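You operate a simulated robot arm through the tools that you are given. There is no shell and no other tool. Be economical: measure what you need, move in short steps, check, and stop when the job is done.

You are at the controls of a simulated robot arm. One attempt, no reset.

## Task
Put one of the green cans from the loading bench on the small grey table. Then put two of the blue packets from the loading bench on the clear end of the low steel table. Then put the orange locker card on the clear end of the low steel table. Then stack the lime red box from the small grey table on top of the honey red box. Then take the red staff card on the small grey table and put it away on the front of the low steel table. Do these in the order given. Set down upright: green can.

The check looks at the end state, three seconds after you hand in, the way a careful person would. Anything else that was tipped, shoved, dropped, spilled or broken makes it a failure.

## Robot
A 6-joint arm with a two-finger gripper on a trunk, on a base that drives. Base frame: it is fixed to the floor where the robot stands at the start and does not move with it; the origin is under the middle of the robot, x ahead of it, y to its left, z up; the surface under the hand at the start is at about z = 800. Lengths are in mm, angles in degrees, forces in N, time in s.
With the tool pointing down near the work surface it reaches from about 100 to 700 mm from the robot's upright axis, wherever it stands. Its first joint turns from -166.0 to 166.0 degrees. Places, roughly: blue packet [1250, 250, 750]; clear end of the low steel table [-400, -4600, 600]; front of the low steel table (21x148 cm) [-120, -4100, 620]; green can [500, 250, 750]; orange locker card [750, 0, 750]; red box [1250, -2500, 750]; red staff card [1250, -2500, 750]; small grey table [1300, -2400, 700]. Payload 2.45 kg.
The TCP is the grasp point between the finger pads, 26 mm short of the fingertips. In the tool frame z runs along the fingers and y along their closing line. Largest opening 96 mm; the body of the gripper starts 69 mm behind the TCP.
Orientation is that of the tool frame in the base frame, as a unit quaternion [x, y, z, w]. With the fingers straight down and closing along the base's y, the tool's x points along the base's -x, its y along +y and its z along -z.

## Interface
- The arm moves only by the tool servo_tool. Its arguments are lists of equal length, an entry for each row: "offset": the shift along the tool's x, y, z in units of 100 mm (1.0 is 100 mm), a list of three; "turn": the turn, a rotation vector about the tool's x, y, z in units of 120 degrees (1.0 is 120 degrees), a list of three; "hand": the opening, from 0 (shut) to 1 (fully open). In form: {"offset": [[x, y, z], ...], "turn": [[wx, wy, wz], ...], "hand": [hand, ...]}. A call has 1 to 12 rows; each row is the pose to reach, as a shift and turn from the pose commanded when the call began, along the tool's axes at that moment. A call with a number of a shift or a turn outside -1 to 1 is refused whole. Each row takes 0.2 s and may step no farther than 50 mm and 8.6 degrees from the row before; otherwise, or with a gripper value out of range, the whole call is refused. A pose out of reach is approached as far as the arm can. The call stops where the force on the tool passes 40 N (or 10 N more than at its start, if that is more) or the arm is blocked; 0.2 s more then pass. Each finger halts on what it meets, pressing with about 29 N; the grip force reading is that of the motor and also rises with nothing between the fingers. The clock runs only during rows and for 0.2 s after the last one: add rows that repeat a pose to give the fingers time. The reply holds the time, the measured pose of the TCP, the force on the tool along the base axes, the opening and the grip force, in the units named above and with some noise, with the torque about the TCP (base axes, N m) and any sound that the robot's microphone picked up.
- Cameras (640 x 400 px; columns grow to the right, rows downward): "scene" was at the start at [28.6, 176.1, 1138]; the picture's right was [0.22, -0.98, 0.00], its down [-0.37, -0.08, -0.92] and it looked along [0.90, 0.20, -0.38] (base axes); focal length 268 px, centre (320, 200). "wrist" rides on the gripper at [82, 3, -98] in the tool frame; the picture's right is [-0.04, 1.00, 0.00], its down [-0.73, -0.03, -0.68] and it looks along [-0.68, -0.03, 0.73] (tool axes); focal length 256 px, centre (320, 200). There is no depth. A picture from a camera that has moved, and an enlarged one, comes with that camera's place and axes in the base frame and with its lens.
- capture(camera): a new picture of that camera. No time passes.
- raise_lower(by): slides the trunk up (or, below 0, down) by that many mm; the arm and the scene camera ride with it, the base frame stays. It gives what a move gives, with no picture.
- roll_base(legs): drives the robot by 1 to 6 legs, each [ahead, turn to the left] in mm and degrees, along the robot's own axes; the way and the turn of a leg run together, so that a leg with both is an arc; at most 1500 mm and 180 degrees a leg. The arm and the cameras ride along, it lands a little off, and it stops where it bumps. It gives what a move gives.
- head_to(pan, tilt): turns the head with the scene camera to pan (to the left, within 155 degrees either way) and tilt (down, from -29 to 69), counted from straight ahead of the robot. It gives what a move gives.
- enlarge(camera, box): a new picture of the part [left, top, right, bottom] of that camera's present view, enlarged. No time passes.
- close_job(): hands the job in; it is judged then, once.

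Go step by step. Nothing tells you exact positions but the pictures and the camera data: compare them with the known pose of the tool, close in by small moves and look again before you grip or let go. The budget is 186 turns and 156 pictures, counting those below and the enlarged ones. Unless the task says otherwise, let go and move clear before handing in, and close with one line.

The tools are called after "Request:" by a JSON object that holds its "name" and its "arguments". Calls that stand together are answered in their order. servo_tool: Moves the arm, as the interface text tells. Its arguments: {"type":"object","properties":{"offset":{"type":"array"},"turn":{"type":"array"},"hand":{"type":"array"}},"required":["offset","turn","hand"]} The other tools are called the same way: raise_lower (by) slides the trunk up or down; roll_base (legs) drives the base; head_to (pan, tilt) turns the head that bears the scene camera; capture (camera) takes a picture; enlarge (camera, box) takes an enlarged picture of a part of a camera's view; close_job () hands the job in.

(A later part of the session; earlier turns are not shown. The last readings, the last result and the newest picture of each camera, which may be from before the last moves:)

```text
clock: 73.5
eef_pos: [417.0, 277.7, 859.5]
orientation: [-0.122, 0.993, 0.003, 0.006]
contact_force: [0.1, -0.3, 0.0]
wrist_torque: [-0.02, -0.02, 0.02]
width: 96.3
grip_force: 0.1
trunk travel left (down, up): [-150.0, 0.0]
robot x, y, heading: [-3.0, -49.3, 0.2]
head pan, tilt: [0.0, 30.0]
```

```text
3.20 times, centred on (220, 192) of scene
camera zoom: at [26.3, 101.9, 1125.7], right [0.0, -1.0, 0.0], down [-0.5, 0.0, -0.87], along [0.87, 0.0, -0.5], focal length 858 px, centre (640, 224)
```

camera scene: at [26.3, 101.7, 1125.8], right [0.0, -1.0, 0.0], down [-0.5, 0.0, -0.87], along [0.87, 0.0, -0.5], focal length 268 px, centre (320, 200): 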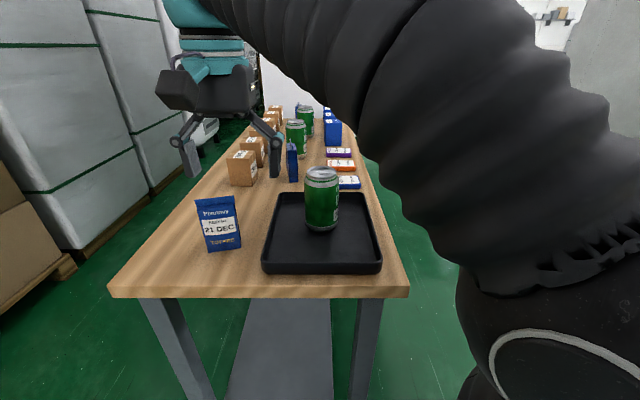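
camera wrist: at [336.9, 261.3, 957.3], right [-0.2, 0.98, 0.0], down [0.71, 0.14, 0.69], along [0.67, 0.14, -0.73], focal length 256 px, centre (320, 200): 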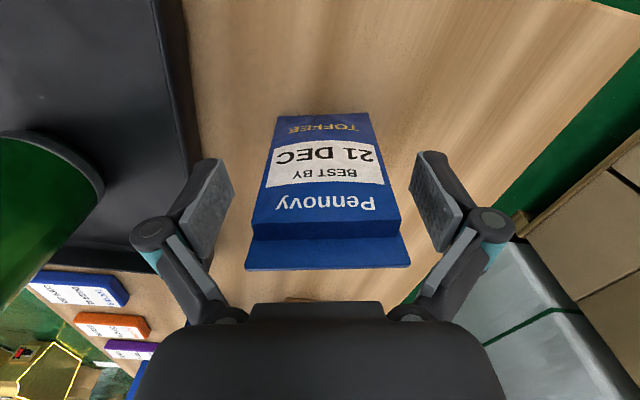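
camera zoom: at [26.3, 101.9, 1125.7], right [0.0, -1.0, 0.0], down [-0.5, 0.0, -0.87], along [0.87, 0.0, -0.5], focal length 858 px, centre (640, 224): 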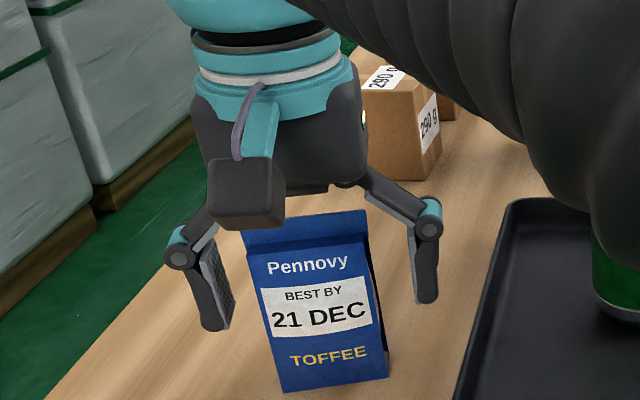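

Straddled well at mid height. Closing.

Request:
{"name": "servo_tool", "arguments": {"offset": [[0, 0, 0], [0, 0, 0], [0, 0, 0]], "turn": [[0, 0, 0], [0, 0, 0], [0, 0, 0]], "hand": [0.5, 0.4, 0.4]}}

Request:
{"name": "servo_tool", "arguments": {"offset": [[0, 0, -0.1], [0, 0, -0.4], [0, 0, -0.8]], "turn": [[0, 0, 0], [0, 0, 0], [0, 0, 0]], "hand": [0.4, 0.4, 0.4]}}

Request:
{"name": "capture", "arguments": {"camera": "wrist"}}

Request:
{"name": "capture", "arguments": {"camera": "scene"}}

```text
clock: 74.3
eef_pos: [417.6, 277.7, 860.7]
orientation: [-0.121, 0.993, 0.002, 0.006]
contact_force: [0.7, 1.2, 5.1]
wrist_torque: [0.1, -0.02, -0.01]
width: 57.4
grip_force: 28.8
trunk travel left (down, up): [-150.0, 0.0]
robot x, y, heading: [-1.0, -54.3, -0.1]
head pan, tilt: [0.0, 30.0]
```

```text
clock: 75.1
eef_pos: [416.5, 276.6, 939.5]
orientation: [-0.121, 0.993, 0.003, 0.005]
contact_force: [0.0, 0.0, -0.4]
wrist_torque: [-0.02, 0.04, -0.03]
width: 57.1
grip_force: 29.0
trunk travel left (down, up): [-150.0, 0.0]
robot x, y, heading: [-2.2, -54.5, -0.0]
head pan, tilt: [0.0, 30.0]
```

```text
120 pictures are left
camera wrist: at [335.9, 261.3, 1036.1], right [-0.2, 0.98, 0.0], down [0.71, 0.14, 0.69], along [0.67, 0.14, -0.73], focal length 256 px, centre (320, 200)
```

wrist: 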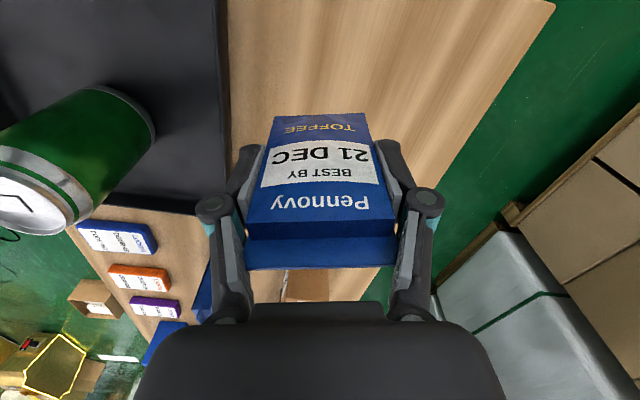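

```text
119 pictures are left
camera scene: at [26.4, 102.0, 1125.7], right [0.0, -1.0, 0.0], down [-0.5, 0.0, -0.87], along [0.87, 0.0, -0.5], focal length 268 px, centre (320, 200)
```

scene: 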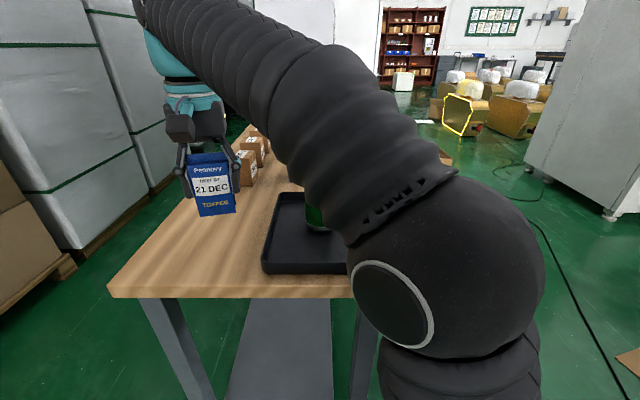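

Packet held. Tucking the arm in and driving toward the steel table, skirting the cardboard and the grey table.

Request:
{"name": "servo_tool", "arguments": {"offset": [[0.3, -0.3, -0.3], [0.6, -0.6, -0.5], [0.9, -0.9, -0.6]], "turn": [[0, 0, 0.04], [0, 0, 0.08], [0, 0, 0.115]], "hand": [0.4, 0.4, 0.4]}}

Request:
{"name": "roll_base", "arguments": {"legs": [[-150, 0], [0, -53], [750, 0], [0, 45], [830, 0], [0, -82]]}}

```text
refused: row 1 steps farther than a row can; nothing moved
```

```text
clock: 92.2
eef_pos: [1456.4, -1197.3, 938.1]
orientation: [0.626, 0.78, -0.002, 0.006]
contact_force: [-0.6, 0.3, -1.0]
wrist_torque: [-0.02, 0.01, 0.01]
width: 57.5
grip_force: 29.2
trunk travel left (down, up): [-150.0, 0.0]
robot x, y, heading: [1131.8, -772.9, -91.2]
head pan, tilt: [0.0, 30.0]
```

The arm tuck was refused (step too long) while the base still drove; no contact showed in the readings, and I'll check the tray can on return. Tucking now with shorter steps.

Request:
{"name": "servo_tool", "arguments": {"offset": [[0.2, -0.2, -0.2], [0.4, -0.4, -0.4], [0.65, -0.65, -0.5], [0.9, -0.9, -0.6]], "turn": [[0, 0, 0.03], [0, 0, 0.06], [0, 0, 0.09], [0, 0, 0.115]], "hand": [0.4, 0.4, 0.4, 0.4]}}

Request:
{"name": "head_to", "arguments": {"pan": 80, "tilt": 25}}

Request:
{"name": "capture", "arguments": {"camera": "scene"}}

```text
clock: 93.2
eef_pos: [1347.7, -1128.6, 996.0]
orientation: [0.715, 0.7, -0.002, 0.005]
contact_force: [0.2, -0.2, -1.6]
wrist_torque: [0.03, 0.05, 0.01]
width: 57.4
grip_force: 29.3
trunk travel left (down, up): [-150.0, 0.0]
robot x, y, heading: [1138.6, -772.7, -91.2]
head pan, tilt: [0.0, 30.0]
```

```text
clock: 94.8
eef_pos: [1347.3, -1128.6, 997.6]
orientation: [0.715, 0.699, -0.001, 0.005]
contact_force: [0.5, 0.4, -0.6]
wrist_torque: [-0.01, 0.0, -0.02]
width: 57.3
grip_force: 29.0
trunk travel left (down, up): [-150.0, 0.0]
robot x, y, heading: [1132.2, -769.8, -91.4]
head pan, tilt: [80.0, 25.0]
```

```text
118 pictures are left
camera scene: at [1382.1, -734.3, 1133.7], right [-0.2, -0.98, 0.0], down [-0.41, 0.08, -0.91], along [0.89, -0.18, -0.42], focal length 268 px, centre (320, 200)
```

scene: 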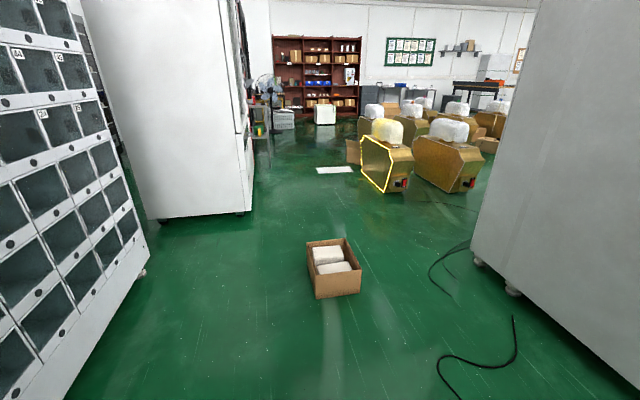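

Continuing: past the grey table toward the steel table.

Request:
{"name": "roll_base", "arguments": {"legs": [[740, 1], [0, -35], [1080, 0], [0, 35]]}}

Request:
{"name": "head_to", "arguments": {"pan": -25, "tilt": 20}}

Request:
{"name": "capture", "arguments": {"camera": "scene"}}

```text
clock: 107.3
eef_pos: [707.0, -2746.0, 998.2]
orientation: [0.715, 0.7, -0.003, 0.005]
contact_force: [-0.6, 0.1, -1.2]
wrist_torque: [-0.01, 0.02, 0.01]
width: 57.1
grip_force: 28.9
trunk travel left (down, up): [-150.0, 0.0]
robot x, y, heading: [493.7, -2391.0, -91.4]
head pan, tilt: [80.0, 25.0]
```

```text
clock: 109.1
eef_pos: [705.8, -2747.0, 997.6]
orientation: [0.715, 0.699, -0.002, 0.006]
contact_force: [0.1, -0.6, -1.0]
wrist_torque: [-0.01, 0.02, 0.02]
width: 57.0
grip_force: 29.1
trunk travel left (down, up): [-150.0, 0.0]
robot x, y, heading: [493.5, -2393.2, -91.3]
head pan, tilt: [-25.0, 20.0]
```

```text
117 pictures are left
camera scene: at [608.4, -2419.2, 1141.8], right [-0.9, 0.44, 0.0], down [0.15, 0.31, -0.94], along [-0.42, -0.84, -0.34], focal length 268 px, centre (320, 200)
```

scene: 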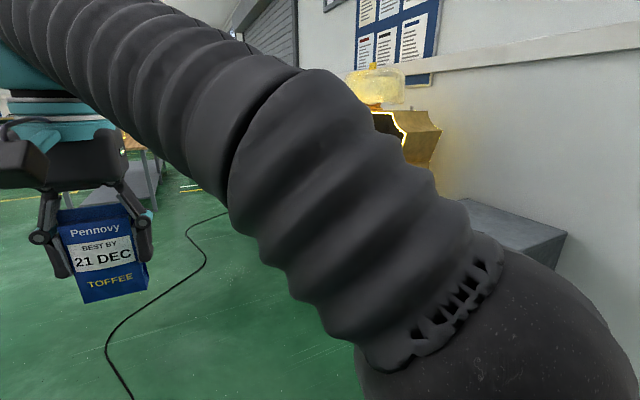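

The arm hides the view; the lane ahead is free. Driving along to face the steel table's far end.

Request:
{"name": "roll_base", "arguments": {"legs": [[1500, 1.3], [600, 0], [0, -90]]}}

Request:
{"name": "head_to", "arguments": {"pan": 10, "tilt": 30}}

Request:
{"name": "capture", "arguments": {"camera": "scene"}}

Request:
{"name": "capture", "arguments": {"camera": "wrist"}}

```text
clock: 123.4
eef_pos: [137.2, -4695.4, 997.0]
orientation: [1.0, -0.008, -0.005, 0.003]
contact_force: [0.0, 0.3, -0.9]
wrist_torque: [0.03, 0.01, 0.01]
width: 57.1
grip_force: 29.6
trunk travel left (down, up): [-150.0, 0.0]
robot x, y, heading: [493.1, -4478.1, 179.1]
head pan, tilt: [-25.0, 20.0]
```

```text
clock: 124.4
eef_pos: [137.7, -4694.7, 996.8]
orientation: [1.0, -0.01, -0.005, 0.003]
contact_force: [-0.1, -1.0, -1.9]
wrist_torque: [0.02, 0.02, -0.02]
width: 57.2
grip_force: 29.4
trunk travel left (down, up): [-150.0, 0.0]
robot x, y, heading: [496.1, -4481.7, 178.9]
head pan, tilt: [10.0, 30.0]
```

```text
116 pictures are left
camera scene: at [459.3, -4654.8, 1125.8], right [-0.15, 0.99, 0.0], down [0.49, 0.08, -0.87], along [-0.86, -0.13, -0.5], focal length 268 px, centre (320, 200)
```

scene: 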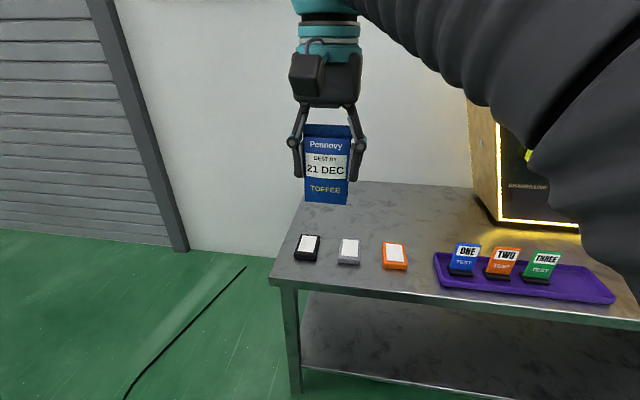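

```text
115 pictures are left
camera wrist: at [220.4, -4698.6, 1095.3], right [-0.06, -1.0, 0.01], down [-0.73, 0.05, 0.69], along [-0.69, 0.04, -0.73], focal length 256 px, centre (320, 200)
```

wrist: 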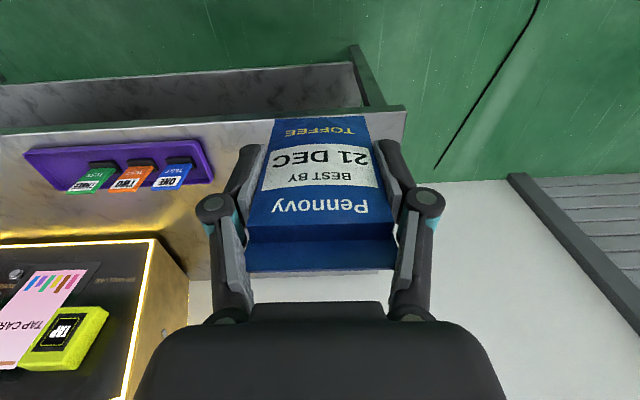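

I'm facing the clear end of the steel table. Looking closer at the objects along its front.

Request:
{"name": "enlarge", "arguments": {"camera": "scene", "box": [260, 170, 500, 320]}}

Request:
{"name": "enlarge", "arguments": {"camera": "scene", "box": [400, 170, 640, 320]}}

```text
2.67 times, centred on (380, 245) of scene
camera zoom: at [459.3, -4654.8, 1125.8], right [-0.15, 0.99, 0.0], down [0.49, 0.08, -0.87], along [-0.86, -0.13, -0.5], focal length 715 px, centre (160, 80)
```

zoom: 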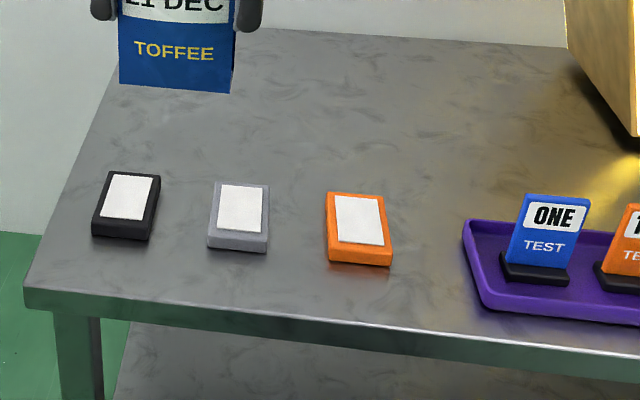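

```text
2.67 times, centred on (520, 245) of scene
camera zoom: at [459.3, -4654.8, 1125.8], right [-0.15, 0.99, 0.0], down [0.49, 0.08, -0.87], along [-0.86, -0.13, -0.5], focal length 715 px, centre (-213, 80)
```

zoom: 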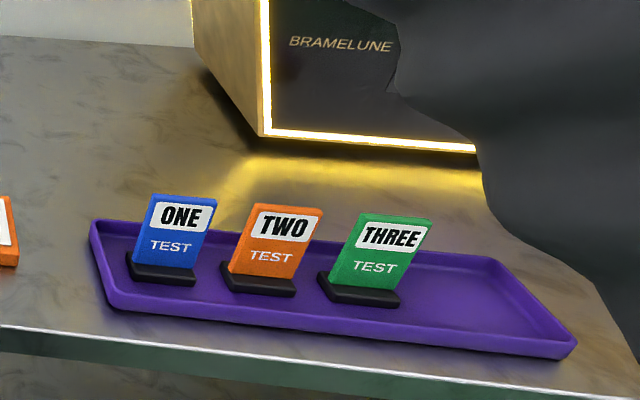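

The clear area is behind the flat cards: x≈−250…−560, y≈−4850…−4200. I'll check how close the base can go by looking down.

Request:
{"name": "head_to", "arguments": {"pan": -30, "tilt": 69}}

Request:
{"name": "capture", "arguments": {"camera": "scene"}}

```text
clock: 125.5
eef_pos: [138.0, -4695.3, 996.8]
orientation: [1.0, -0.009, -0.005, 0.002]
contact_force: [0.1, 0.6, -0.4]
wrist_torque: [0.01, 0.01, 0.03]
width: 57.1
grip_force: 29.3
trunk travel left (down, up): [-150.0, 0.0]
robot x, y, heading: [494.2, -4477.2, 179.2]
head pan, tilt: [-30.0, 68.8]
```

```text
112 pictures are left
camera scene: at [500.8, -4612.0, 1074.3], right [0.52, 0.86, 0.0], down [0.8, -0.48, -0.36], along [-0.31, 0.19, -0.93], focal length 268 px, centre (320, 200)
```

scene: 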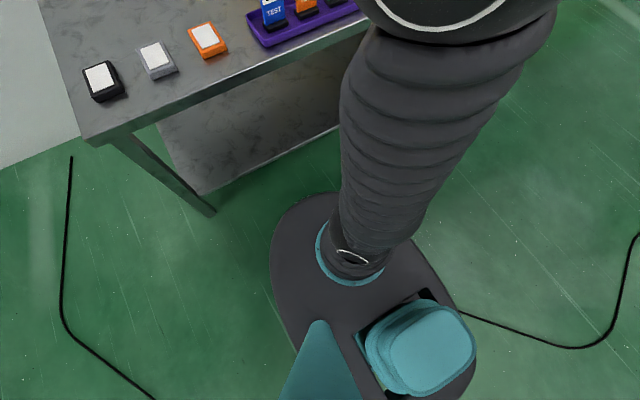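

The base reaches about 285 mm ahead of its origin, so I can stand at x≈345. Shifting 120 mm along the table, then approaching, and lowering the trunk.

Request:
{"name": "roll_base", "arguments": {"legs": [[0, 90], [130, 0], [0, -89], [145, 0]]}}

Request:
{"name": "raise_lower", "arguments": {"by": -100}}

Request:
{"name": "head_to", "arguments": {"pan": 0, "tilt": 35}}

Request:
{"name": "capture", "arguments": {"camera": "scene"}}

```text
clock: 135.3
eef_pos: [-9.2, -4828.1, 998.3]
orientation: [1.0, -0.003, -0.005, 0.003]
contact_force: [-0.8, -0.5, -0.3]
wrist_torque: [-0.01, 0.02, 0.01]
width: 56.9
grip_force: 29.8
trunk travel left (down, up): [-150.0, 0.0]
robot x, y, heading: [343.5, -4611.8, 179.6]
head pan, tilt: [-30.0, 68.8]
```

```text
clock: 136.6
eef_pos: [-9.2, -4828.4, 897.9]
orientation: [1.0, -0.004, -0.006, 0.003]
contact_force: [-0.7, 0.1, -0.9]
wrist_torque: [0.0, 0.01, 0.02]
width: 57.2
grip_force: 29.1
trunk travel left (down, up): [-50.0, 100.0]
robot x, y, heading: [342.9, -4609.5, 179.5]
head pan, tilt: [-30.0, 68.8]
```

```text
clock: 137.6
eef_pos: [-9.8, -4828.8, 898.5]
orientation: [1.0, -0.004, -0.005, 0.003]
contact_force: [-0.6, 0.5, -1.7]
wrist_torque: [-0.01, 0.02, 0.01]
width: 57.4
grip_force: 28.7
trunk travel left (down, up): [-50.0, 100.0]
robot x, y, heading: [343.2, -4611.0, 179.6]
head pan, tilt: [0.0, 35.0]
```

```text
111 pictures are left
camera scene: at [313.3, -4769.2, 1017.9], right [0.01, 1.0, 0.0], down [0.57, 0.0, -0.82], along [-0.82, 0.01, -0.57], focal length 268 px, centre (320, 200)
```

scene: 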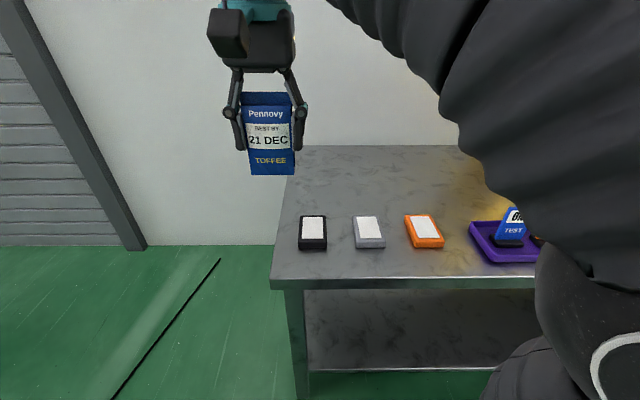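

From two views the top is at z≈580, spanning x −32…−695. Moving in 50 mm more and extending the packet over the rear clear area.

Request:
{"name": "roll_base", "arguments": {"legs": [[50, 0]]}}

Request:
{"name": "servo_tool", "arguments": {"offset": [[-0.3, -0.3, 0], [-0.6, -0.6, 0.1], [-0.8, -0.95, 0.2], [-1.0, -1.0, 0.4]], "turn": [[0, 0, 0], [0, 0, 0], [0, 0, 0], [0, 0, 0]], "hand": [0.4, 0.4, 0.4, 0.4]}}

Request:
{"name": "servo_tool", "arguments": {"offset": [[-0.4, -0.1, 0.2], [-0.8, -0.2, 0.4], [-1.0, -0.28, 0.7]], "turn": [[0, 0, 0], [0, 0, 0], [0, 0, 0]], "hand": [0.4, 0.4, 0.4]}}

Request:
{"name": "capture", "arguments": {"camera": "scene"}}

```text
clock: 138.5
eef_pos: [-60.4, -4827.6, 897.2]
orientation: [1.0, -0.004, -0.005, 0.002]
contact_force: [0.4, 0.9, -1.2]
wrist_torque: [-0.05, -0.01, 0.01]
width: 57.3
grip_force: 28.6
trunk travel left (down, up): [-50.0, 100.0]
robot x, y, heading: [291.9, -4611.0, 179.6]
head pan, tilt: [0.0, 35.0]
```

```text
clock: 139.5
eef_pos: [-159.3, -4728.6, 857.6]
orientation: [1.0, -0.003, -0.005, 0.002]
contact_force: [-0.1, -0.7, -0.7]
wrist_torque: [-0.01, 0.02, 0.01]
width: 57.2
grip_force: 28.7
trunk travel left (down, up): [-50.0, 100.0]
robot x, y, heading: [295.8, -4610.2, 179.6]
head pan, tilt: [0.0, 35.0]
```

```text
clock: 140.3
eef_pos: [-260.6, -4700.5, 789.3]
orientation: [1.0, -0.005, -0.006, 0.003]
contact_force: [0.4, -0.1, -0.8]
wrist_torque: [-0.01, 0.04, 0.0]
width: 57.3
grip_force: 28.9
trunk travel left (down, up): [-50.0, 100.0]
robot x, y, heading: [294.0, -4611.8, 179.7]
head pan, tilt: [0.0, 35.0]
```

```text
110 pictures are left
camera scene: at [262.6, -4768.8, 1018.0], right [0.01, 1.0, 0.0], down [0.57, 0.0, -0.82], along [-0.82, 0.01, -0.57], focal length 268 px, centre (320, 200)
```

scene: 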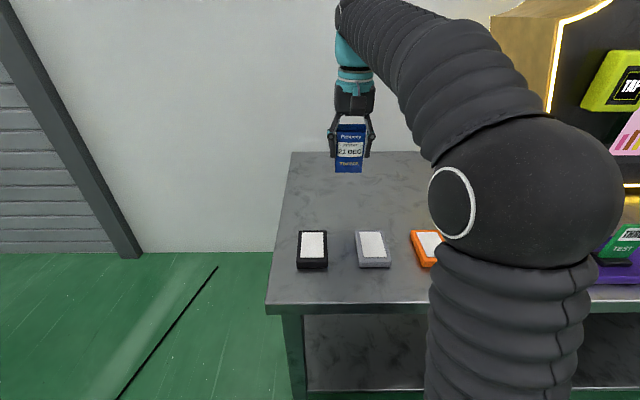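

Request:
{"name": "servo_tool", "arguments": {"offset": [[-0.4, 0, 0.2], [-0.8, 0.0, 0.4], [-1.0, 0.0, 0.7], [-1.0, 0.0, 0.9]], "turn": [[0, 0, 0], [0, 0, 0], [0, 0, 0], [0, 0, 0]], "hand": [0.4, 0.4, 0.4, 0.4]}}

Request:
{"name": "enlarge", "arguments": {"camera": "scene", "box": [260, 120, 460, 245]}}

Request:
{"name": "capture", "arguments": {"camera": "wrist"}}

```text
clock: 141.3
eef_pos: [-360.5, -4697.4, 700.0]
orientation: [1.0, -0.005, -0.005, 0.003]
contact_force: [-1.1, 0.5, 1.1]
wrist_torque: [0.04, 0.03, 0.02]
width: 57.1
grip_force: 28.7
trunk travel left (down, up): [-50.0, 100.0]
robot x, y, heading: [295.6, -4609.6, 179.5]
head pan, tilt: [0.0, 35.0]
```

```text
3.20 times, centred on (360, 182) of scene
camera zoom: at [262.4, -4768.8, 1018.0], right [0.01, 1.0, 0.0], down [0.57, 0.0, -0.82], along [-0.82, 0.01, -0.57], focal length 858 px, centre (192, 256)
```

zoom: 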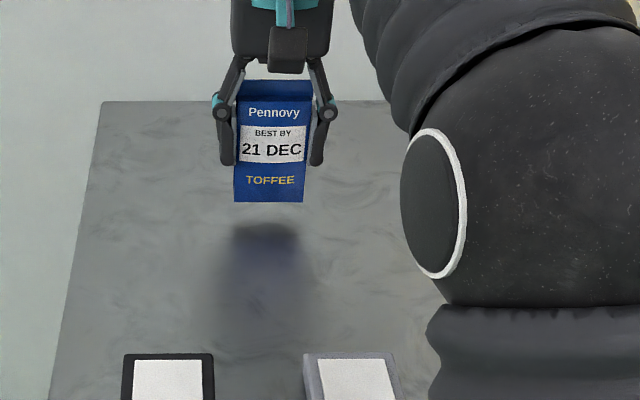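

```text
108 pictures are left
camera wrist: at [-277.3, -4700.4, 798.7], right [-0.05, -1.0, 0.01], down [-0.73, 0.04, 0.69], along [-0.69, 0.03, -0.73], focal length 256 px, centre (320, 200)
```

wrist: 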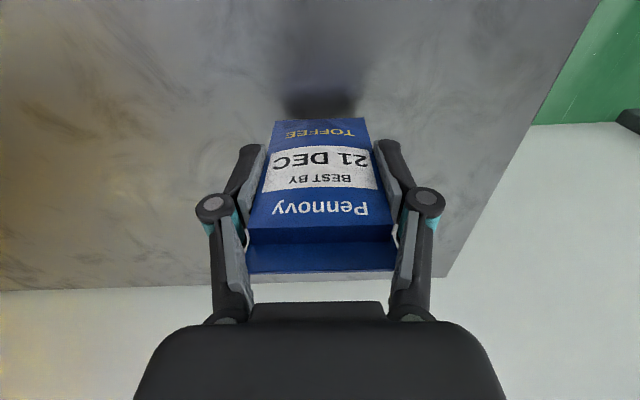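

The reflection suggests the surface is only about 14 mm below the packet (so z≈620). Lowering in small steps.

Request:
{"name": "servo_tool", "arguments": {"offset": [[0, 0, 0.06], [0, 0, 0.06]], "turn": [[0, 0, 0], [0, 0, 0]], "hand": [0.4, 0.4]}}

Request:
{"name": "servo_tool", "arguments": {"offset": [[0, 0, 0.03], [0, 0, 0.03]], "turn": [[0, 0, 0], [0, 0, 0]], "hand": [0.4, 0.4]}}

Request:
{"name": "enlarge", "arguments": {"camera": "scene", "box": [300, 140, 400, 202]}}

```text
clock: 141.9
eef_pos: [-359.3, -4697.4, 694.2]
orientation: [1.0, -0.004, -0.006, 0.003]
contact_force: [0.5, -1.1, -1.7]
wrist_torque: [-0.01, -0.03, -0.01]
width: 57.1
grip_force: 28.5
trunk travel left (down, up): [-50.0, 100.0]
robot x, y, heading: [296.4, -4614.7, 179.7]
head pan, tilt: [0.0, 35.0]
```

```text
clock: 142.5
eef_pos: [-359.7, -4697.8, 691.8]
orientation: [1.0, -0.004, -0.006, 0.002]
contact_force: [0.3, 0.9, -1.3]
wrist_torque: [-0.02, 0.01, 0.0]
width: 57.1
grip_force: 29.6
trunk travel left (down, up): [-50.0, 100.0]
robot x, y, heading: [291.6, -4608.6, 179.5]
head pan, tilt: [0.0, 35.0]
```

```text
6.40 times, centred on (350, 171) of scene
camera zoom: at [262.3, -4768.8, 1018.0], right [0.01, 1.0, 0.0], down [0.57, 0.0, -0.82], along [-0.82, 0.01, -0.57], focal length 1717 px, centre (128, 386)
```

zoom: 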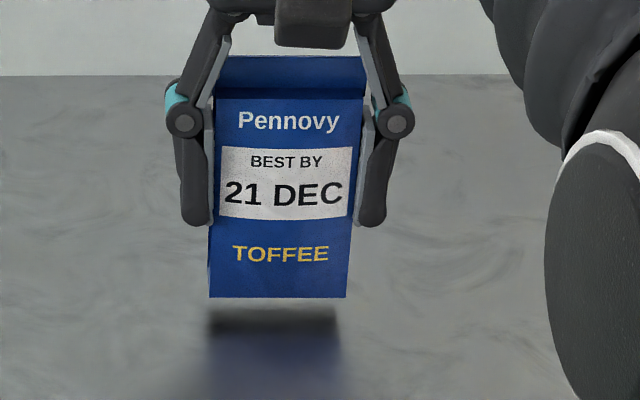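

Request:
{"name": "servo_tool", "arguments": {"offset": [[0, 0, 0.03], [0, 0, 0.03]], "turn": [[0, 0, 0], [0, 0, 0]], "hand": [0.4, 0.4]}}

Request:
{"name": "servo_tool", "arguments": {"offset": [[0, 0, 0.03], [0, 0, 0.03]], "turn": [[0, 0, 0], [0, 0, 0]], "hand": [0.4, 0.4]}}

Request:
{"name": "enlarge", "arguments": {"camera": "scene", "box": [300, 140, 400, 202]}}

```text
clock: 143.1
eef_pos: [-361.8, -4698.4, 688.3]
orientation: [1.0, -0.004, -0.006, 0.002]
contact_force: [-0.2, 0.8, -0.7]
wrist_torque: [0.0, 0.0, -0.04]
width: 57.2
grip_force: 28.6
trunk travel left (down, up): [-50.0, 100.0]
robot x, y, heading: [294.3, -4608.8, 179.8]
head pan, tilt: [0.0, 35.0]
```

```text
clock: 143.7
eef_pos: [-360.2, -4700.0, 685.4]
orientation: [1.0, -0.004, -0.005, 0.003]
contact_force: [0.5, 0.4, -0.7]
wrist_torque: [0.0, -0.03, 0.02]
width: 57.0
grip_force: 29.5
trunk travel left (down, up): [-50.0, 100.0]
robot x, y, heading: [291.1, -4610.3, 179.8]
head pan, tilt: [0.0, 35.0]
```

```text
6.40 times, centred on (350, 171) of scene
camera zoom: at [262.3, -4768.8, 1018.0], right [0.01, 1.0, 0.0], down [0.57, 0.0, -0.82], along [-0.82, 0.01, -0.57], focal length 1717 px, centre (128, 386)
```

zoom: 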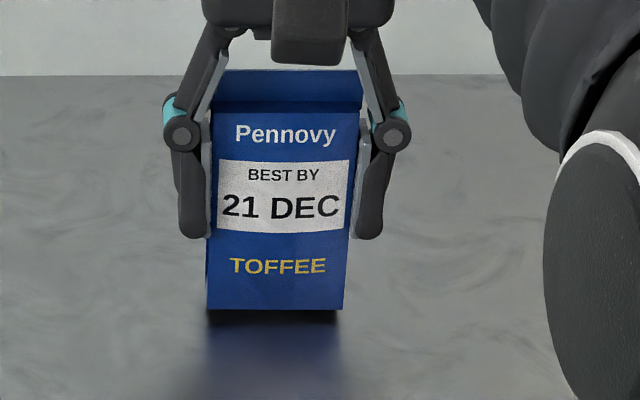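

Only a few mm remain. Two more small steps.

Request:
{"name": "servo_tool", "arguments": {"offset": [[0, 0, 0.02], [0, 0, 0.02]], "turn": [[0, 0, 0], [0, 0, 0]], "hand": [0.4, 0.4]}}

Request:
{"name": "servo_tool", "arguments": {"offset": [[0, 0, 0.02], [0, 0, 0.02]], "turn": [[0, 0, 0], [0, 0, 0]], "hand": [0.4, 0.4]}}

Request:
{"name": "enlarge", "arguments": {"camera": "scene", "box": [300, 140, 400, 202]}}

```text
clock: 144.3
eef_pos: [-360.8, -4697.3, 683.6]
orientation: [1.0, -0.005, -0.005, 0.003]
contact_force: [0.1, -0.2, -0.9]
wrist_torque: [-0.01, 0.0, -0.01]
width: 57.2
grip_force: 29.0
trunk travel left (down, up): [-50.0, 100.0]
robot x, y, heading: [292.9, -4612.1, 179.7]
head pan, tilt: [0.0, 35.0]
```

```text
clock: 144.9
eef_pos: [-361.4, -4698.3, 681.2]
orientation: [1.0, -0.004, -0.006, 0.002]
contact_force: [-0.5, 0.1, -0.5]
wrist_torque: [0.0, -0.01, -0.03]
width: 57.2
grip_force: 29.1
trunk travel left (down, up): [-50.0, 100.0]
robot x, y, heading: [291.0, -4608.1, 179.7]
head pan, tilt: [0.0, 35.0]
```

```text
6.40 times, centred on (350, 171) of scene
camera zoom: at [262.3, -4768.8, 1018.0], right [0.01, 1.0, 0.0], down [0.57, 0.0, -0.82], along [-0.82, 0.01, -0.57], focal length 1717 px, centre (128, 386)
```

zoom: 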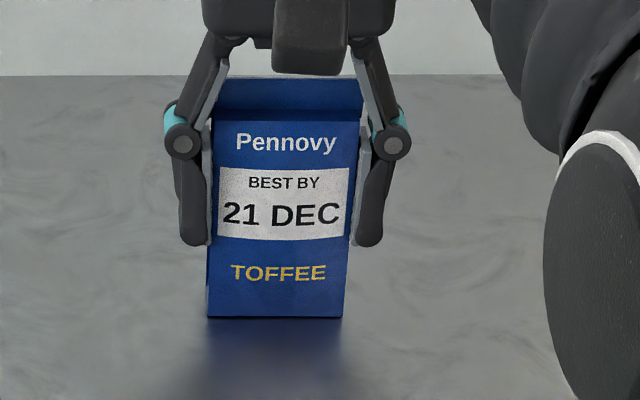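

Request:
{"name": "servo_tool", "arguments": {"offset": [[0, 0, 0.015], [0, 0, 0.015]], "turn": [[0, 0, 0], [0, 0, 0]], "hand": [0.4, 0.4]}}

Request:
{"name": "servo_tool", "arguments": {"offset": [[0, 0, 0.015], [0, 0, 0.015]], "turn": [[0, 0, 0], [0, 0, 0]], "hand": [0.4, 0.4]}}

```text
clock: 145.5
eef_pos: [-361.8, -4699.4, 680.5]
orientation: [1.0, -0.004, -0.006, 0.003]
contact_force: [0.6, 1.3, 5.6]
wrist_torque: [0.24, 0.01, -0.04]
width: 57.3
grip_force: 28.5
trunk travel left (down, up): [-50.0, 100.0]
robot x, y, heading: [295.2, -4608.0, 179.7]
head pan, tilt: [0.0, 35.0]
```

```text
clock: 146.1
eef_pos: [-362.2, -4698.3, 679.6]
orientation: [1.0, -0.003, -0.008, 0.003]
contact_force: [0.8, -3.2, 18.9]
wrist_torque: [-0.01, 0.05, 0.02]
width: 57.5
grip_force: 28.5
trunk travel left (down, up): [-50.0, 100.0]
robot x, y, heading: [294.1, -4605.8, 179.7]
head pan, tilt: [0.0, 35.0]
```

Contact at z≈680.5. Releasing and lifting straight up.

Request:
{"name": "servo_tool", "arguments": {"offset": [[0, 0, -0.015], [0, 0, -0.015], [0, 0, -0.015], [0, 0, -0.3], [0, 0, -0.7], [0, 0, -1.0]], "turn": [[0, 0, 0], [0, 0, 0], [0, 0, 0], [0, 0, 0], [0, 0, 0], [0, 0, 0]], "hand": [1, 1, 1, 1, 1, 1]}}

Request:
{"name": "capture", "arguments": {"camera": "scene"}}

```text
clock: 147.5
eef_pos: [-358.4, -4699.1, 778.2]
orientation: [1.0, -0.005, -0.005, 0.002]
contact_force: [-0.5, -0.8, 0.4]
wrist_torque: [-0.04, -0.02, 0.0]
width: 95.8
grip_force: 0.0
trunk travel left (down, up): [-50.0, 100.0]
robot x, y, heading: [294.0, -4607.9, 179.7]
head pan, tilt: [0.0, 35.0]
```

```text
104 pictures are left
camera scene: at [262.3, -4768.8, 1017.9], right [0.01, 1.0, 0.0], down [0.57, 0.0, -0.82], along [-0.82, 0.01, -0.57], focal length 268 px, centre (320, 200)
```

scene: 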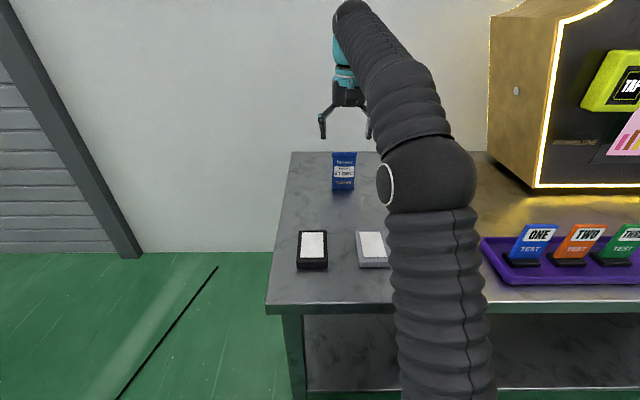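

Packet one is standing in the clear end. Retracting the arm and raising the trunk.

Request:
{"name": "servo_tool", "arguments": {"offset": [[0.3, 0.0, -0.3], [0.6, 0.1, -0.5], [1.0, 0.2, -0.7]], "turn": [[0, 0, 0], [0, 0, 0], [0, 0, 0]], "hand": [1, 1, 1]}}

Request:
{"name": "servo_tool", "arguments": {"offset": [[0.4, 0.1, -0.1], [0.8, 0.2, -0.3], [1.0, 0.3, -0.4]], "turn": [[0, 0, 0], [0, 0, 0], [0, 0, 0]], "hand": [1, 1, 1]}}

Request:
{"name": "servo_tool", "arguments": {"offset": [[0.4, 0, 0], [0.8, 0.0, 0.0], [1.0, 0.0, 0]], "turn": [[0, 0, 0], [0, 0, 0], [0, 0, 0]], "hand": [1, 1, 1]}}

Request:
{"name": "raise_lower", "arguments": {"by": 100}}

```text
clock: 148.3
eef_pos: [-260.4, -4718.6, 847.4]
orientation: [1.0, -0.005, -0.004, 0.003]
contact_force: [0.1, -0.2, -1.0]
wrist_torque: [0.02, -0.09, 0.0]
width: 96.0
grip_force: 0.0
trunk travel left (down, up): [-50.0, 100.0]
robot x, y, heading: [293.2, -4609.2, 179.5]
head pan, tilt: [0.0, 35.0]
```

```text
clock: 149.1
eef_pos: [-159.3, -4750.6, 886.4]
orientation: [1.0, -0.004, -0.006, 0.003]
contact_force: [-0.9, 0.4, -0.1]
wrist_torque: [0.0, 0.0, -0.03]
width: 96.3
grip_force: 0.0
trunk travel left (down, up): [-50.0, 100.0]
robot x, y, heading: [295.2, -4611.6, 179.9]
head pan, tilt: [0.0, 35.0]
```

```text
clock: 149.9
eef_pos: [-58.7, -4750.5, 884.2]
orientation: [1.0, -0.004, -0.005, 0.002]
contact_force: [-0.9, -0.9, -0.5]
wrist_torque: [-0.02, -0.04, 0.02]
width: 96.0
grip_force: 0.0
trunk travel left (down, up): [-50.0, 100.0]
robot x, y, heading: [295.4, -4608.5, 179.5]
head pan, tilt: [0.0, 35.0]
```

```text
clock: 151.2
eef_pos: [-59.1, -4749.8, 984.1]
orientation: [1.0, -0.004, -0.006, 0.002]
contact_force: [0.1, 0.0, -0.4]
wrist_torque: [0.03, 0.04, 0.01]
width: 95.7
grip_force: 0.2
trunk travel left (down, up): [-150.0, 0.0]
robot x, y, heading: [295.8, -4609.9, 179.5]
head pan, tilt: [0.0, 35.0]
```

Request:
{"name": "roll_base", "arguments": {"legs": [[-200, 0], [0, -89.6], [1500, 0], [705, 0], [0, -35.5], [1080, 0]]}}

```text
clock: 174.1
eef_pos: [1224.2, -1133.7, 984.7]
orientation: [-0.455, 0.89, 0.004, 0.003]
contact_force: [-0.4, -0.3, 0.6]
wrist_torque: [0.02, 0.01, -0.01]
width: 96.0
grip_force: 0.0
trunk travel left (down, up): [-150.0, 0.0]
robot x, y, heading: [1133.6, -1504.8, 54.4]
head pan, tilt: [0.0, 35.0]
```

Next I'll approach the bench from its right side, at x≈740 facing +y, which suits both the middle packet and the orange card.

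Request:
{"name": "roll_base", "arguments": {"legs": [[0, 35.6], [815, 0], [0, 90], [390, 0], [0, -90], [260, 0]]}}

Request:
{"name": "head_to", "arguments": {"pan": 0, "tilt": 30}}

Request:
{"name": "capture", "arguments": {"camera": "scene"}}

Request:
{"name": "capture", "arguments": {"camera": "wrist"}}

```text
clock: 191.4
eef_pos: [585.3, -71.5, 984.8]
orientation: [0.71, -0.704, -0.006, -0.002]
contact_force: [-0.8, 0.4, -1.1]
wrist_torque: [0.0, 0.01, 0.01]
width: 96.0
grip_force: 0.1
trunk travel left (down, up): [-150.0, 0.0]
robot x, y, heading: [734.1, -424.2, 90.5]
head pan, tilt: [0.0, 35.0]
```

```text
clock: 192.0
eef_pos: [586.4, -72.6, 985.7]
orientation: [0.71, -0.704, -0.005, -0.001]
contact_force: [-0.1, 0.4, -0.8]
wrist_torque: [0.04, -0.05, -0.01]
width: 96.0
grip_force: 0.0
trunk travel left (down, up): [-150.0, 0.0]
robot x, y, heading: [729.1, -423.0, 90.7]
head pan, tilt: [0.0, 30.0]
```

```text
103 pictures are left
camera scene: at [572.3, -395.5, 1125.7], right [1.0, 0.01, 0.0], down [0.0, -0.5, -0.87], along [-0.01, 0.87, -0.5], focal length 268 px, centre (320, 200)
```

scene: 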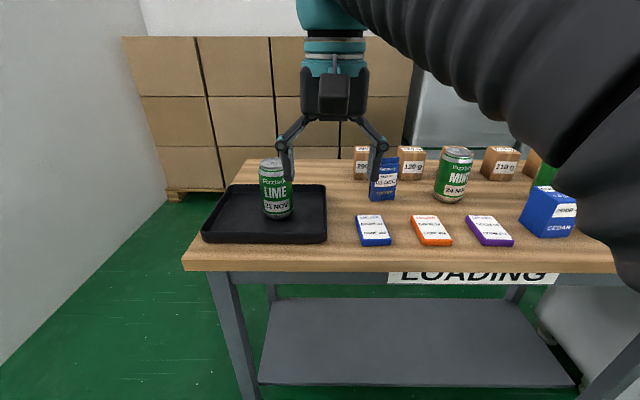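

```text
102 pictures are left
camera wrist: at [584.1, -154.5, 1082.1], right [-1.0, 0.03, 0.01], down [0.03, 0.73, 0.69], along [0.02, 0.69, -0.73], focal length 256 px, centre (320, 200)
```

wrist: 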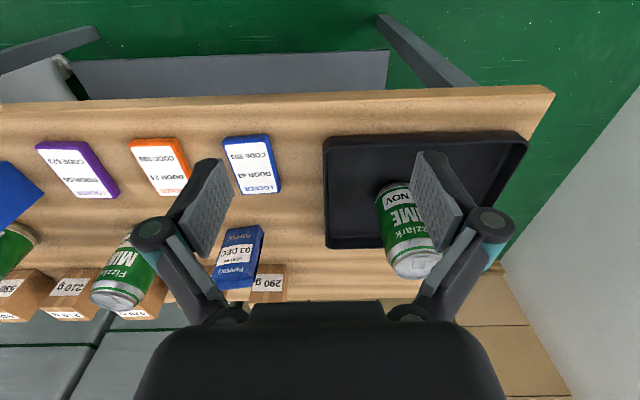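

The tray can is still upright. Middle packet faces me near (718, 180). Enlarging to get its yaw.

Request:
{"name": "enlarge", "arguments": {"camera": "scene", "box": [320, 140, 480, 240]}}

```text
4.00 times, centred on (400, 190) of scene
camera zoom: at [572.3, -395.5, 1125.7], right [1.0, 0.01, 0.0], down [0.0, -0.5, -0.87], along [-0.01, 0.87, -0.5], focal length 1073 px, centre (0, 240)
```

zoom: 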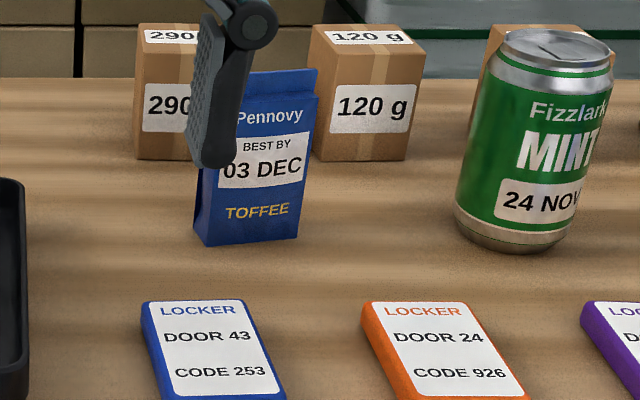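

Packet centre ≈ (717, 188), yaw ≈ 12° CCW. Moving the hand over in stages.

Request:
{"name": "servo_tool", "arguments": {"offset": [[-0.4, -0.28, 0], [-0.8, -0.56, 0], [-1.0, -0.8, 0.0], [-1.0, -1.0, 0.0]], "turn": [[0, 0, 0], [0, 0, 0], [0, 0, 0], [0, 0, 0]], "hand": [1, 1, 1, 1]}}

Request:
{"name": "servo_tool", "arguments": {"offset": [[-0.4, -0.1, 0.1], [-0.8, -0.2, 0.2], [-1.0, -0.3, 0.3]], "turn": [[0, 0, -0.04], [0, 0, -0.08], [0, 0, -0.095]], "hand": [1, 1, 1]}}

Request:
{"name": "capture", "arguments": {"camera": "wrist"}}

Request:
{"name": "capture", "arguments": {"camera": "scene"}}

```text
clock: 193.0
eef_pos: [685.2, 30.0, 984.2]
orientation: [0.71, -0.704, -0.005, -0.001]
contact_force: [-0.1, 0.3, -0.6]
wrist_torque: [-0.01, -0.02, 0.0]
width: 96.0
grip_force: 0.1
trunk travel left (down, up): [-150.0, 0.0]
robot x, y, heading: [734.2, -422.2, 90.5]
head pan, tilt: [0.0, 30.0]
```

```text
clock: 193.8
eef_pos: [715.6, 128.8, 956.5]
orientation: [0.776, -0.63, -0.006, -0.003]
contact_force: [-0.8, -0.5, 0.7]
wrist_torque: [0.0, 0.02, -0.02]
width: 95.9
grip_force: 0.1
trunk travel left (down, up): [-150.0, 0.0]
robot x, y, heading: [731.5, -422.7, 90.5]
head pan, tilt: [0.0, 30.0]
```

```text
100 pictures are left
camera wrist: at [728.6, 48.6, 1054.0], right [-0.99, -0.17, 0.0], down [-0.12, 0.72, 0.69], along [-0.12, 0.68, -0.73], focal length 256 px, centre (320, 200)
```

wrist: 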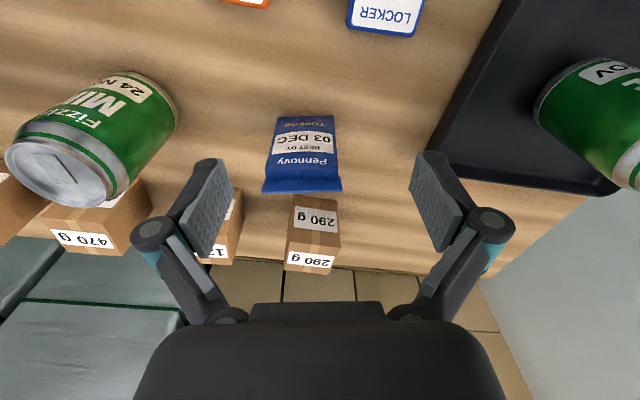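

```text
99 pictures are left
camera scene: at [572.2, -395.8, 1125.8], right [1.0, 0.01, 0.0], down [0.0, -0.5, -0.87], along [-0.01, 0.87, -0.5], focal length 268 px, centre (320, 200)
```

scene: 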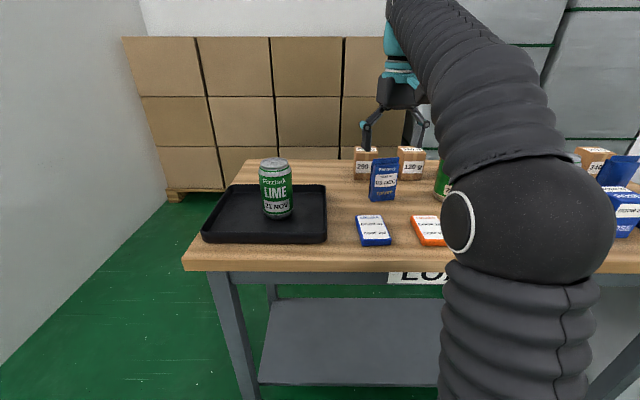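

Yaw matches. The packet centre is ~52 mm ahead and 12 mm to the right of the hand. Moving over it and partway down.

Request:
{"name": "servo_tool", "arguments": {"offset": [[-0.3, -0.12, 0], [-0.52, -0.12, 0], [-0.52, -0.12, 0.3], [-0.52, -0.12, 0.6]], "turn": [[0, 0, 0], [0, 0, 0], [0, 0, 0], [0, 0, 0]], "hand": [1, 1, 1, 1]}}

Request:
{"name": "capture", "arguments": {"camera": "wrist"}}

Request:
{"name": "enlarge", "arguments": {"camera": "scene", "box": [320, 110, 480, 210]}}

```text
clock: 194.8
eef_pos: [715.6, 183.8, 897.7]
orientation: [0.777, -0.63, -0.006, -0.002]
contact_force: [-0.1, -0.2, 0.6]
wrist_torque: [0.0, -0.02, -0.02]
width: 95.7
grip_force: 0.1
trunk travel left (down, up): [-150.0, 0.0]
robot x, y, heading: [733.1, -424.1, 90.4]
head pan, tilt: [0.0, 30.0]
```

```text
98 pictures are left
camera wrist: at [729.8, 102.6, 995.2], right [-0.99, -0.17, 0.0], down [-0.12, 0.72, 0.69], along [-0.12, 0.68, -0.73], focal length 256 px, centre (320, 200)
```

wrist: 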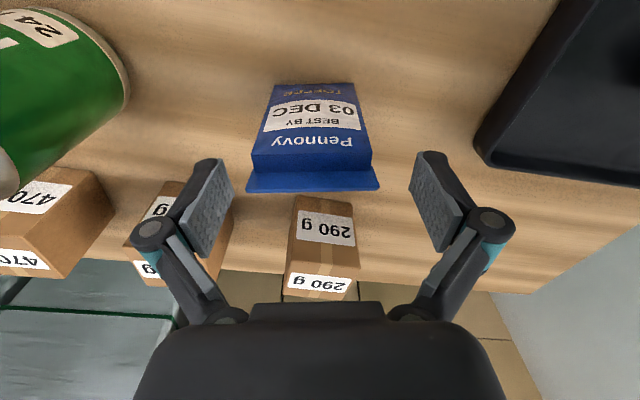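

```text
4.00 times, centred on (400, 160) of scene
camera zoom: at [572.3, -395.5, 1125.8], right [1.0, 0.01, 0.0], down [0.0, -0.5, -0.87], along [-0.01, 0.87, -0.5], focal length 1073 px, centre (0, 360)
```

zoom: 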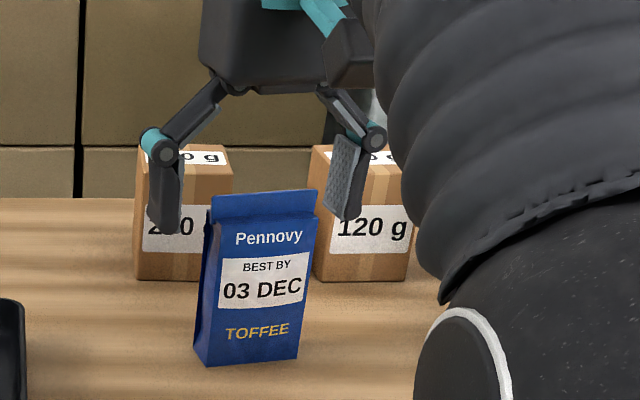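

Matches the first packet's view; small correction then down to grip height.

Request:
{"name": "servo_tool", "arguments": {"offset": [[0.03, -0.05, 0.2], [0.03, -0.05, 0.38], [0.03, -0.05, 0.38]], "turn": [[0, 0, 0], [0, 0, 0], [0, 0, 0]], "hand": [1, 1, 1]}}

Request:
{"name": "capture", "arguments": {"camera": "wrist"}}

```text
clock: 195.6
eef_pos: [720.1, 182.2, 858.1]
orientation: [0.777, -0.629, -0.005, -0.003]
contact_force: [-0.4, -0.3, -0.9]
wrist_torque: [0.01, 0.0, 0.01]
width: 96.0
grip_force: 0.2
trunk travel left (down, up): [-150.0, 0.0]
robot x, y, heading: [732.3, -421.5, 90.7]
head pan, tilt: [0.0, 30.0]
```

```text
96 pictures are left
camera wrist: at [734.7, 100.6, 955.5], right [-0.99, -0.17, 0.0], down [-0.12, 0.72, 0.69], along [-0.12, 0.68, -0.73], focal length 256 px, centre (320, 200)
```

wrist: 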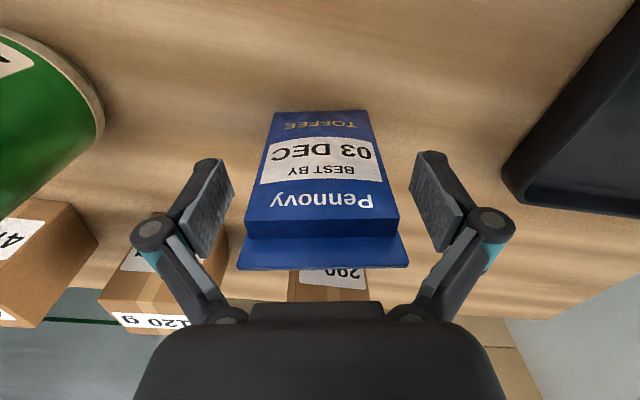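

Good position. Closing and lifting.

Request:
{"name": "servo_tool", "arguments": {"offset": [[0, 0, 0], [0, 0, 0], [0, 0, 0]], "turn": [[0, 0, 0], [0, 0, 0], [0, 0, 0]], "hand": [0.5, 0.4, 0.4]}}

Request:
{"name": "servo_tool", "arguments": {"offset": [[0, 0, -0.1], [0, 0, -0.4], [0.1, 0, -0.7], [0.4, 0, -0.9], [0.7, 0, -1.0], [1.0, 0.1, -1.0]], "turn": [[0, 0, 0], [0, 0, 0], [0, 0, 0], [0, 0, 0.03], [0, 0, 0.06], [0, 0, 0.095]], "hand": [0.4, 0.4, 0.4, 0.4, 0.4, 0.4]}}

Request:
{"name": "capture", "arguments": {"camera": "scene"}}

```text
clock: 196.4
eef_pos: [719.3, 182.5, 858.5]
orientation: [0.777, -0.629, -0.007, -0.002]
contact_force: [0.1, -0.2, 2.8]
wrist_torque: [0.01, 0.09, 0.0]
width: 57.4
grip_force: 28.8
trunk travel left (down, up): [-150.0, 0.0]
robot x, y, heading: [733.0, -419.1, 90.6]
head pan, tilt: [0.0, 30.0]
```

```text
clock: 197.8
eef_pos: [731.9, 80.2, 956.8]
orientation: [0.709, -0.705, -0.005, -0.002]
contact_force: [0.9, 1.2, -2.1]
wrist_torque: [-0.08, 0.03, -0.02]
width: 57.3
grip_force: 28.8
trunk travel left (down, up): [-150.0, 0.0]
robot x, y, heading: [730.2, -422.4, 90.7]
head pan, tilt: [0.0, 30.0]
```

```text
95 pictures are left
camera scene: at [572.3, -395.0, 1125.7], right [1.0, 0.01, 0.0], down [0.0, -0.5, -0.87], along [-0.01, 0.87, -0.5], focal length 268 px, centre (320, 200)
```

scene: 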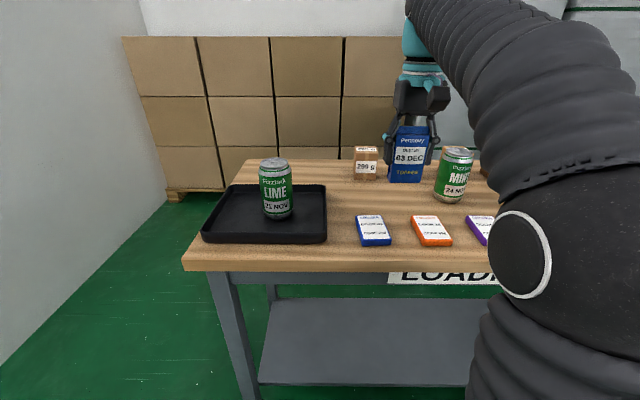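

Second packet held. Retracting over the bench edge, then driving.

Request:
{"name": "servo_tool", "arguments": {"offset": [[0.4, 0.1, -0.1], [0.8, 0.2, -0.2], [1.0, 0.3, -0.3]], "turn": [[0, 0, 0], [0, 0, 0], [0, 0, 0]], "hand": [0.4, 0.4, 0.4]}}

Request:
{"name": "servo_tool", "arguments": {"offset": [[0.2, 0.4, 0], [0.4, 0.8, 0], [0.5, 1.0, 0]], "turn": [[0, 0, 0], [0, 0, 0], [0, 0, 0]], "hand": [0.4, 0.4, 0.4]}}

Request:
{"name": "roll_base", "arguments": {"legs": [[-280, -0.6], [0, -90], [400, 0], [0, -90], [810, 0], [0, -35.5]]}}

```text
clock: 198.6
eef_pos: [704.0, -20.6, 987.8]
orientation: [0.71, -0.704, -0.006, -0.002]
contact_force: [0.4, 0.3, -1.3]
wrist_torque: [-0.03, -0.01, -0.03]
width: 56.8
grip_force: 29.0
trunk travel left (down, up): [-150.0, 0.0]
robot x, y, heading: [731.9, -424.3, 90.7]
head pan, tilt: [0.0, 30.0]
```

```text
clock: 199.4
eef_pos: [602.7, -73.6, 986.9]
orientation: [0.71, -0.704, -0.006, -0.002]
contact_force: [0.4, -0.6, -0.8]
wrist_torque: [-0.01, 0.02, -0.01]
width: 57.2
grip_force: 28.5
trunk travel left (down, up): [-150.0, 0.0]
robot x, y, heading: [730.2, -424.7, 90.4]
head pan, tilt: [0.0, 30.0]
```

```text
clock: 216.9
eef_pos: [993.7, -1911.9, 986.8]
orientation: [0.894, 0.449, -0.004, 0.005]
contact_force: [-0.2, -0.4, -0.7]
wrist_torque: [0.02, 0.01, -0.06]
width: 57.5
grip_force: 29.0
trunk travel left (down, up): [-150.0, 0.0]
robot x, y, heading: [1103.7, -1554.6, -126.7]
head pan, tilt: [0.0, 30.0]
```

Request:
{"name": "roll_base", "arguments": {"legs": [[1080, 0], [0, 36.7], [1500, 0], [675, 0], [0, -90], [100, 0]]}}

Request:
{"name": "raise_lower", "arguments": {"by": -100}}

Request:
{"name": "head_to", "arguments": {"pan": 0, "tilt": 35}}

Request:
{"name": "capture", "arguments": {"camera": "scene"}}

```text
clock: 239.2
eef_pos: [24.4, -4740.8, 985.8]
orientation: [1.0, 0.001, -0.005, 0.003]
contact_force: [-0.5, -0.1, -0.8]
wrist_torque: [0.03, 0.0, -0.01]
width: 57.2
grip_force: 29.2
trunk travel left (down, up): [-150.0, 0.0]
robot x, y, heading: [373.2, -4613.0, -180.1]
head pan, tilt: [0.0, 30.0]
```

```text
clock: 240.5
eef_pos: [25.3, -4740.3, 886.2]
orientation: [1.0, -0.001, -0.005, 0.002]
contact_force: [-0.7, 0.0, -0.7]
wrist_torque: [0.03, -0.01, -0.02]
width: 57.2
grip_force: 29.3
trunk travel left (down, up): [-50.0, 100.0]
robot x, y, heading: [376.1, -4612.8, -180.0]
head pan, tilt: [0.0, 30.0]
```

```text
clock: 241.2
eef_pos: [25.1, -4739.9, 887.0]
orientation: [1.0, 0.0, -0.006, 0.002]
contact_force: [-0.8, -0.5, -1.4]
wrist_torque: [-0.02, 0.03, 0.02]
width: 56.9
grip_force: 28.9
trunk travel left (down, up): [-50.0, 100.0]
robot x, y, heading: [374.6, -4611.9, -180.0]
head pan, tilt: [0.0, 35.0]
```

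```text
94 pictures are left
camera scene: at [345.6, -4772.9, 1018.0], right [0.0, 1.0, 0.0], down [0.57, 0.0, -0.82], along [-0.82, 0.0, -0.57], focal length 268 px, centre (320, 200)
```

scene: 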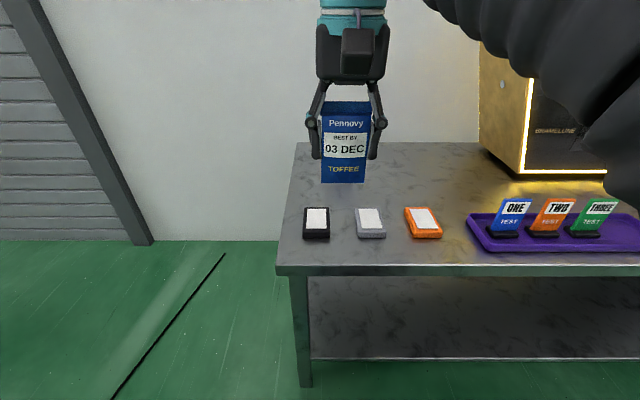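

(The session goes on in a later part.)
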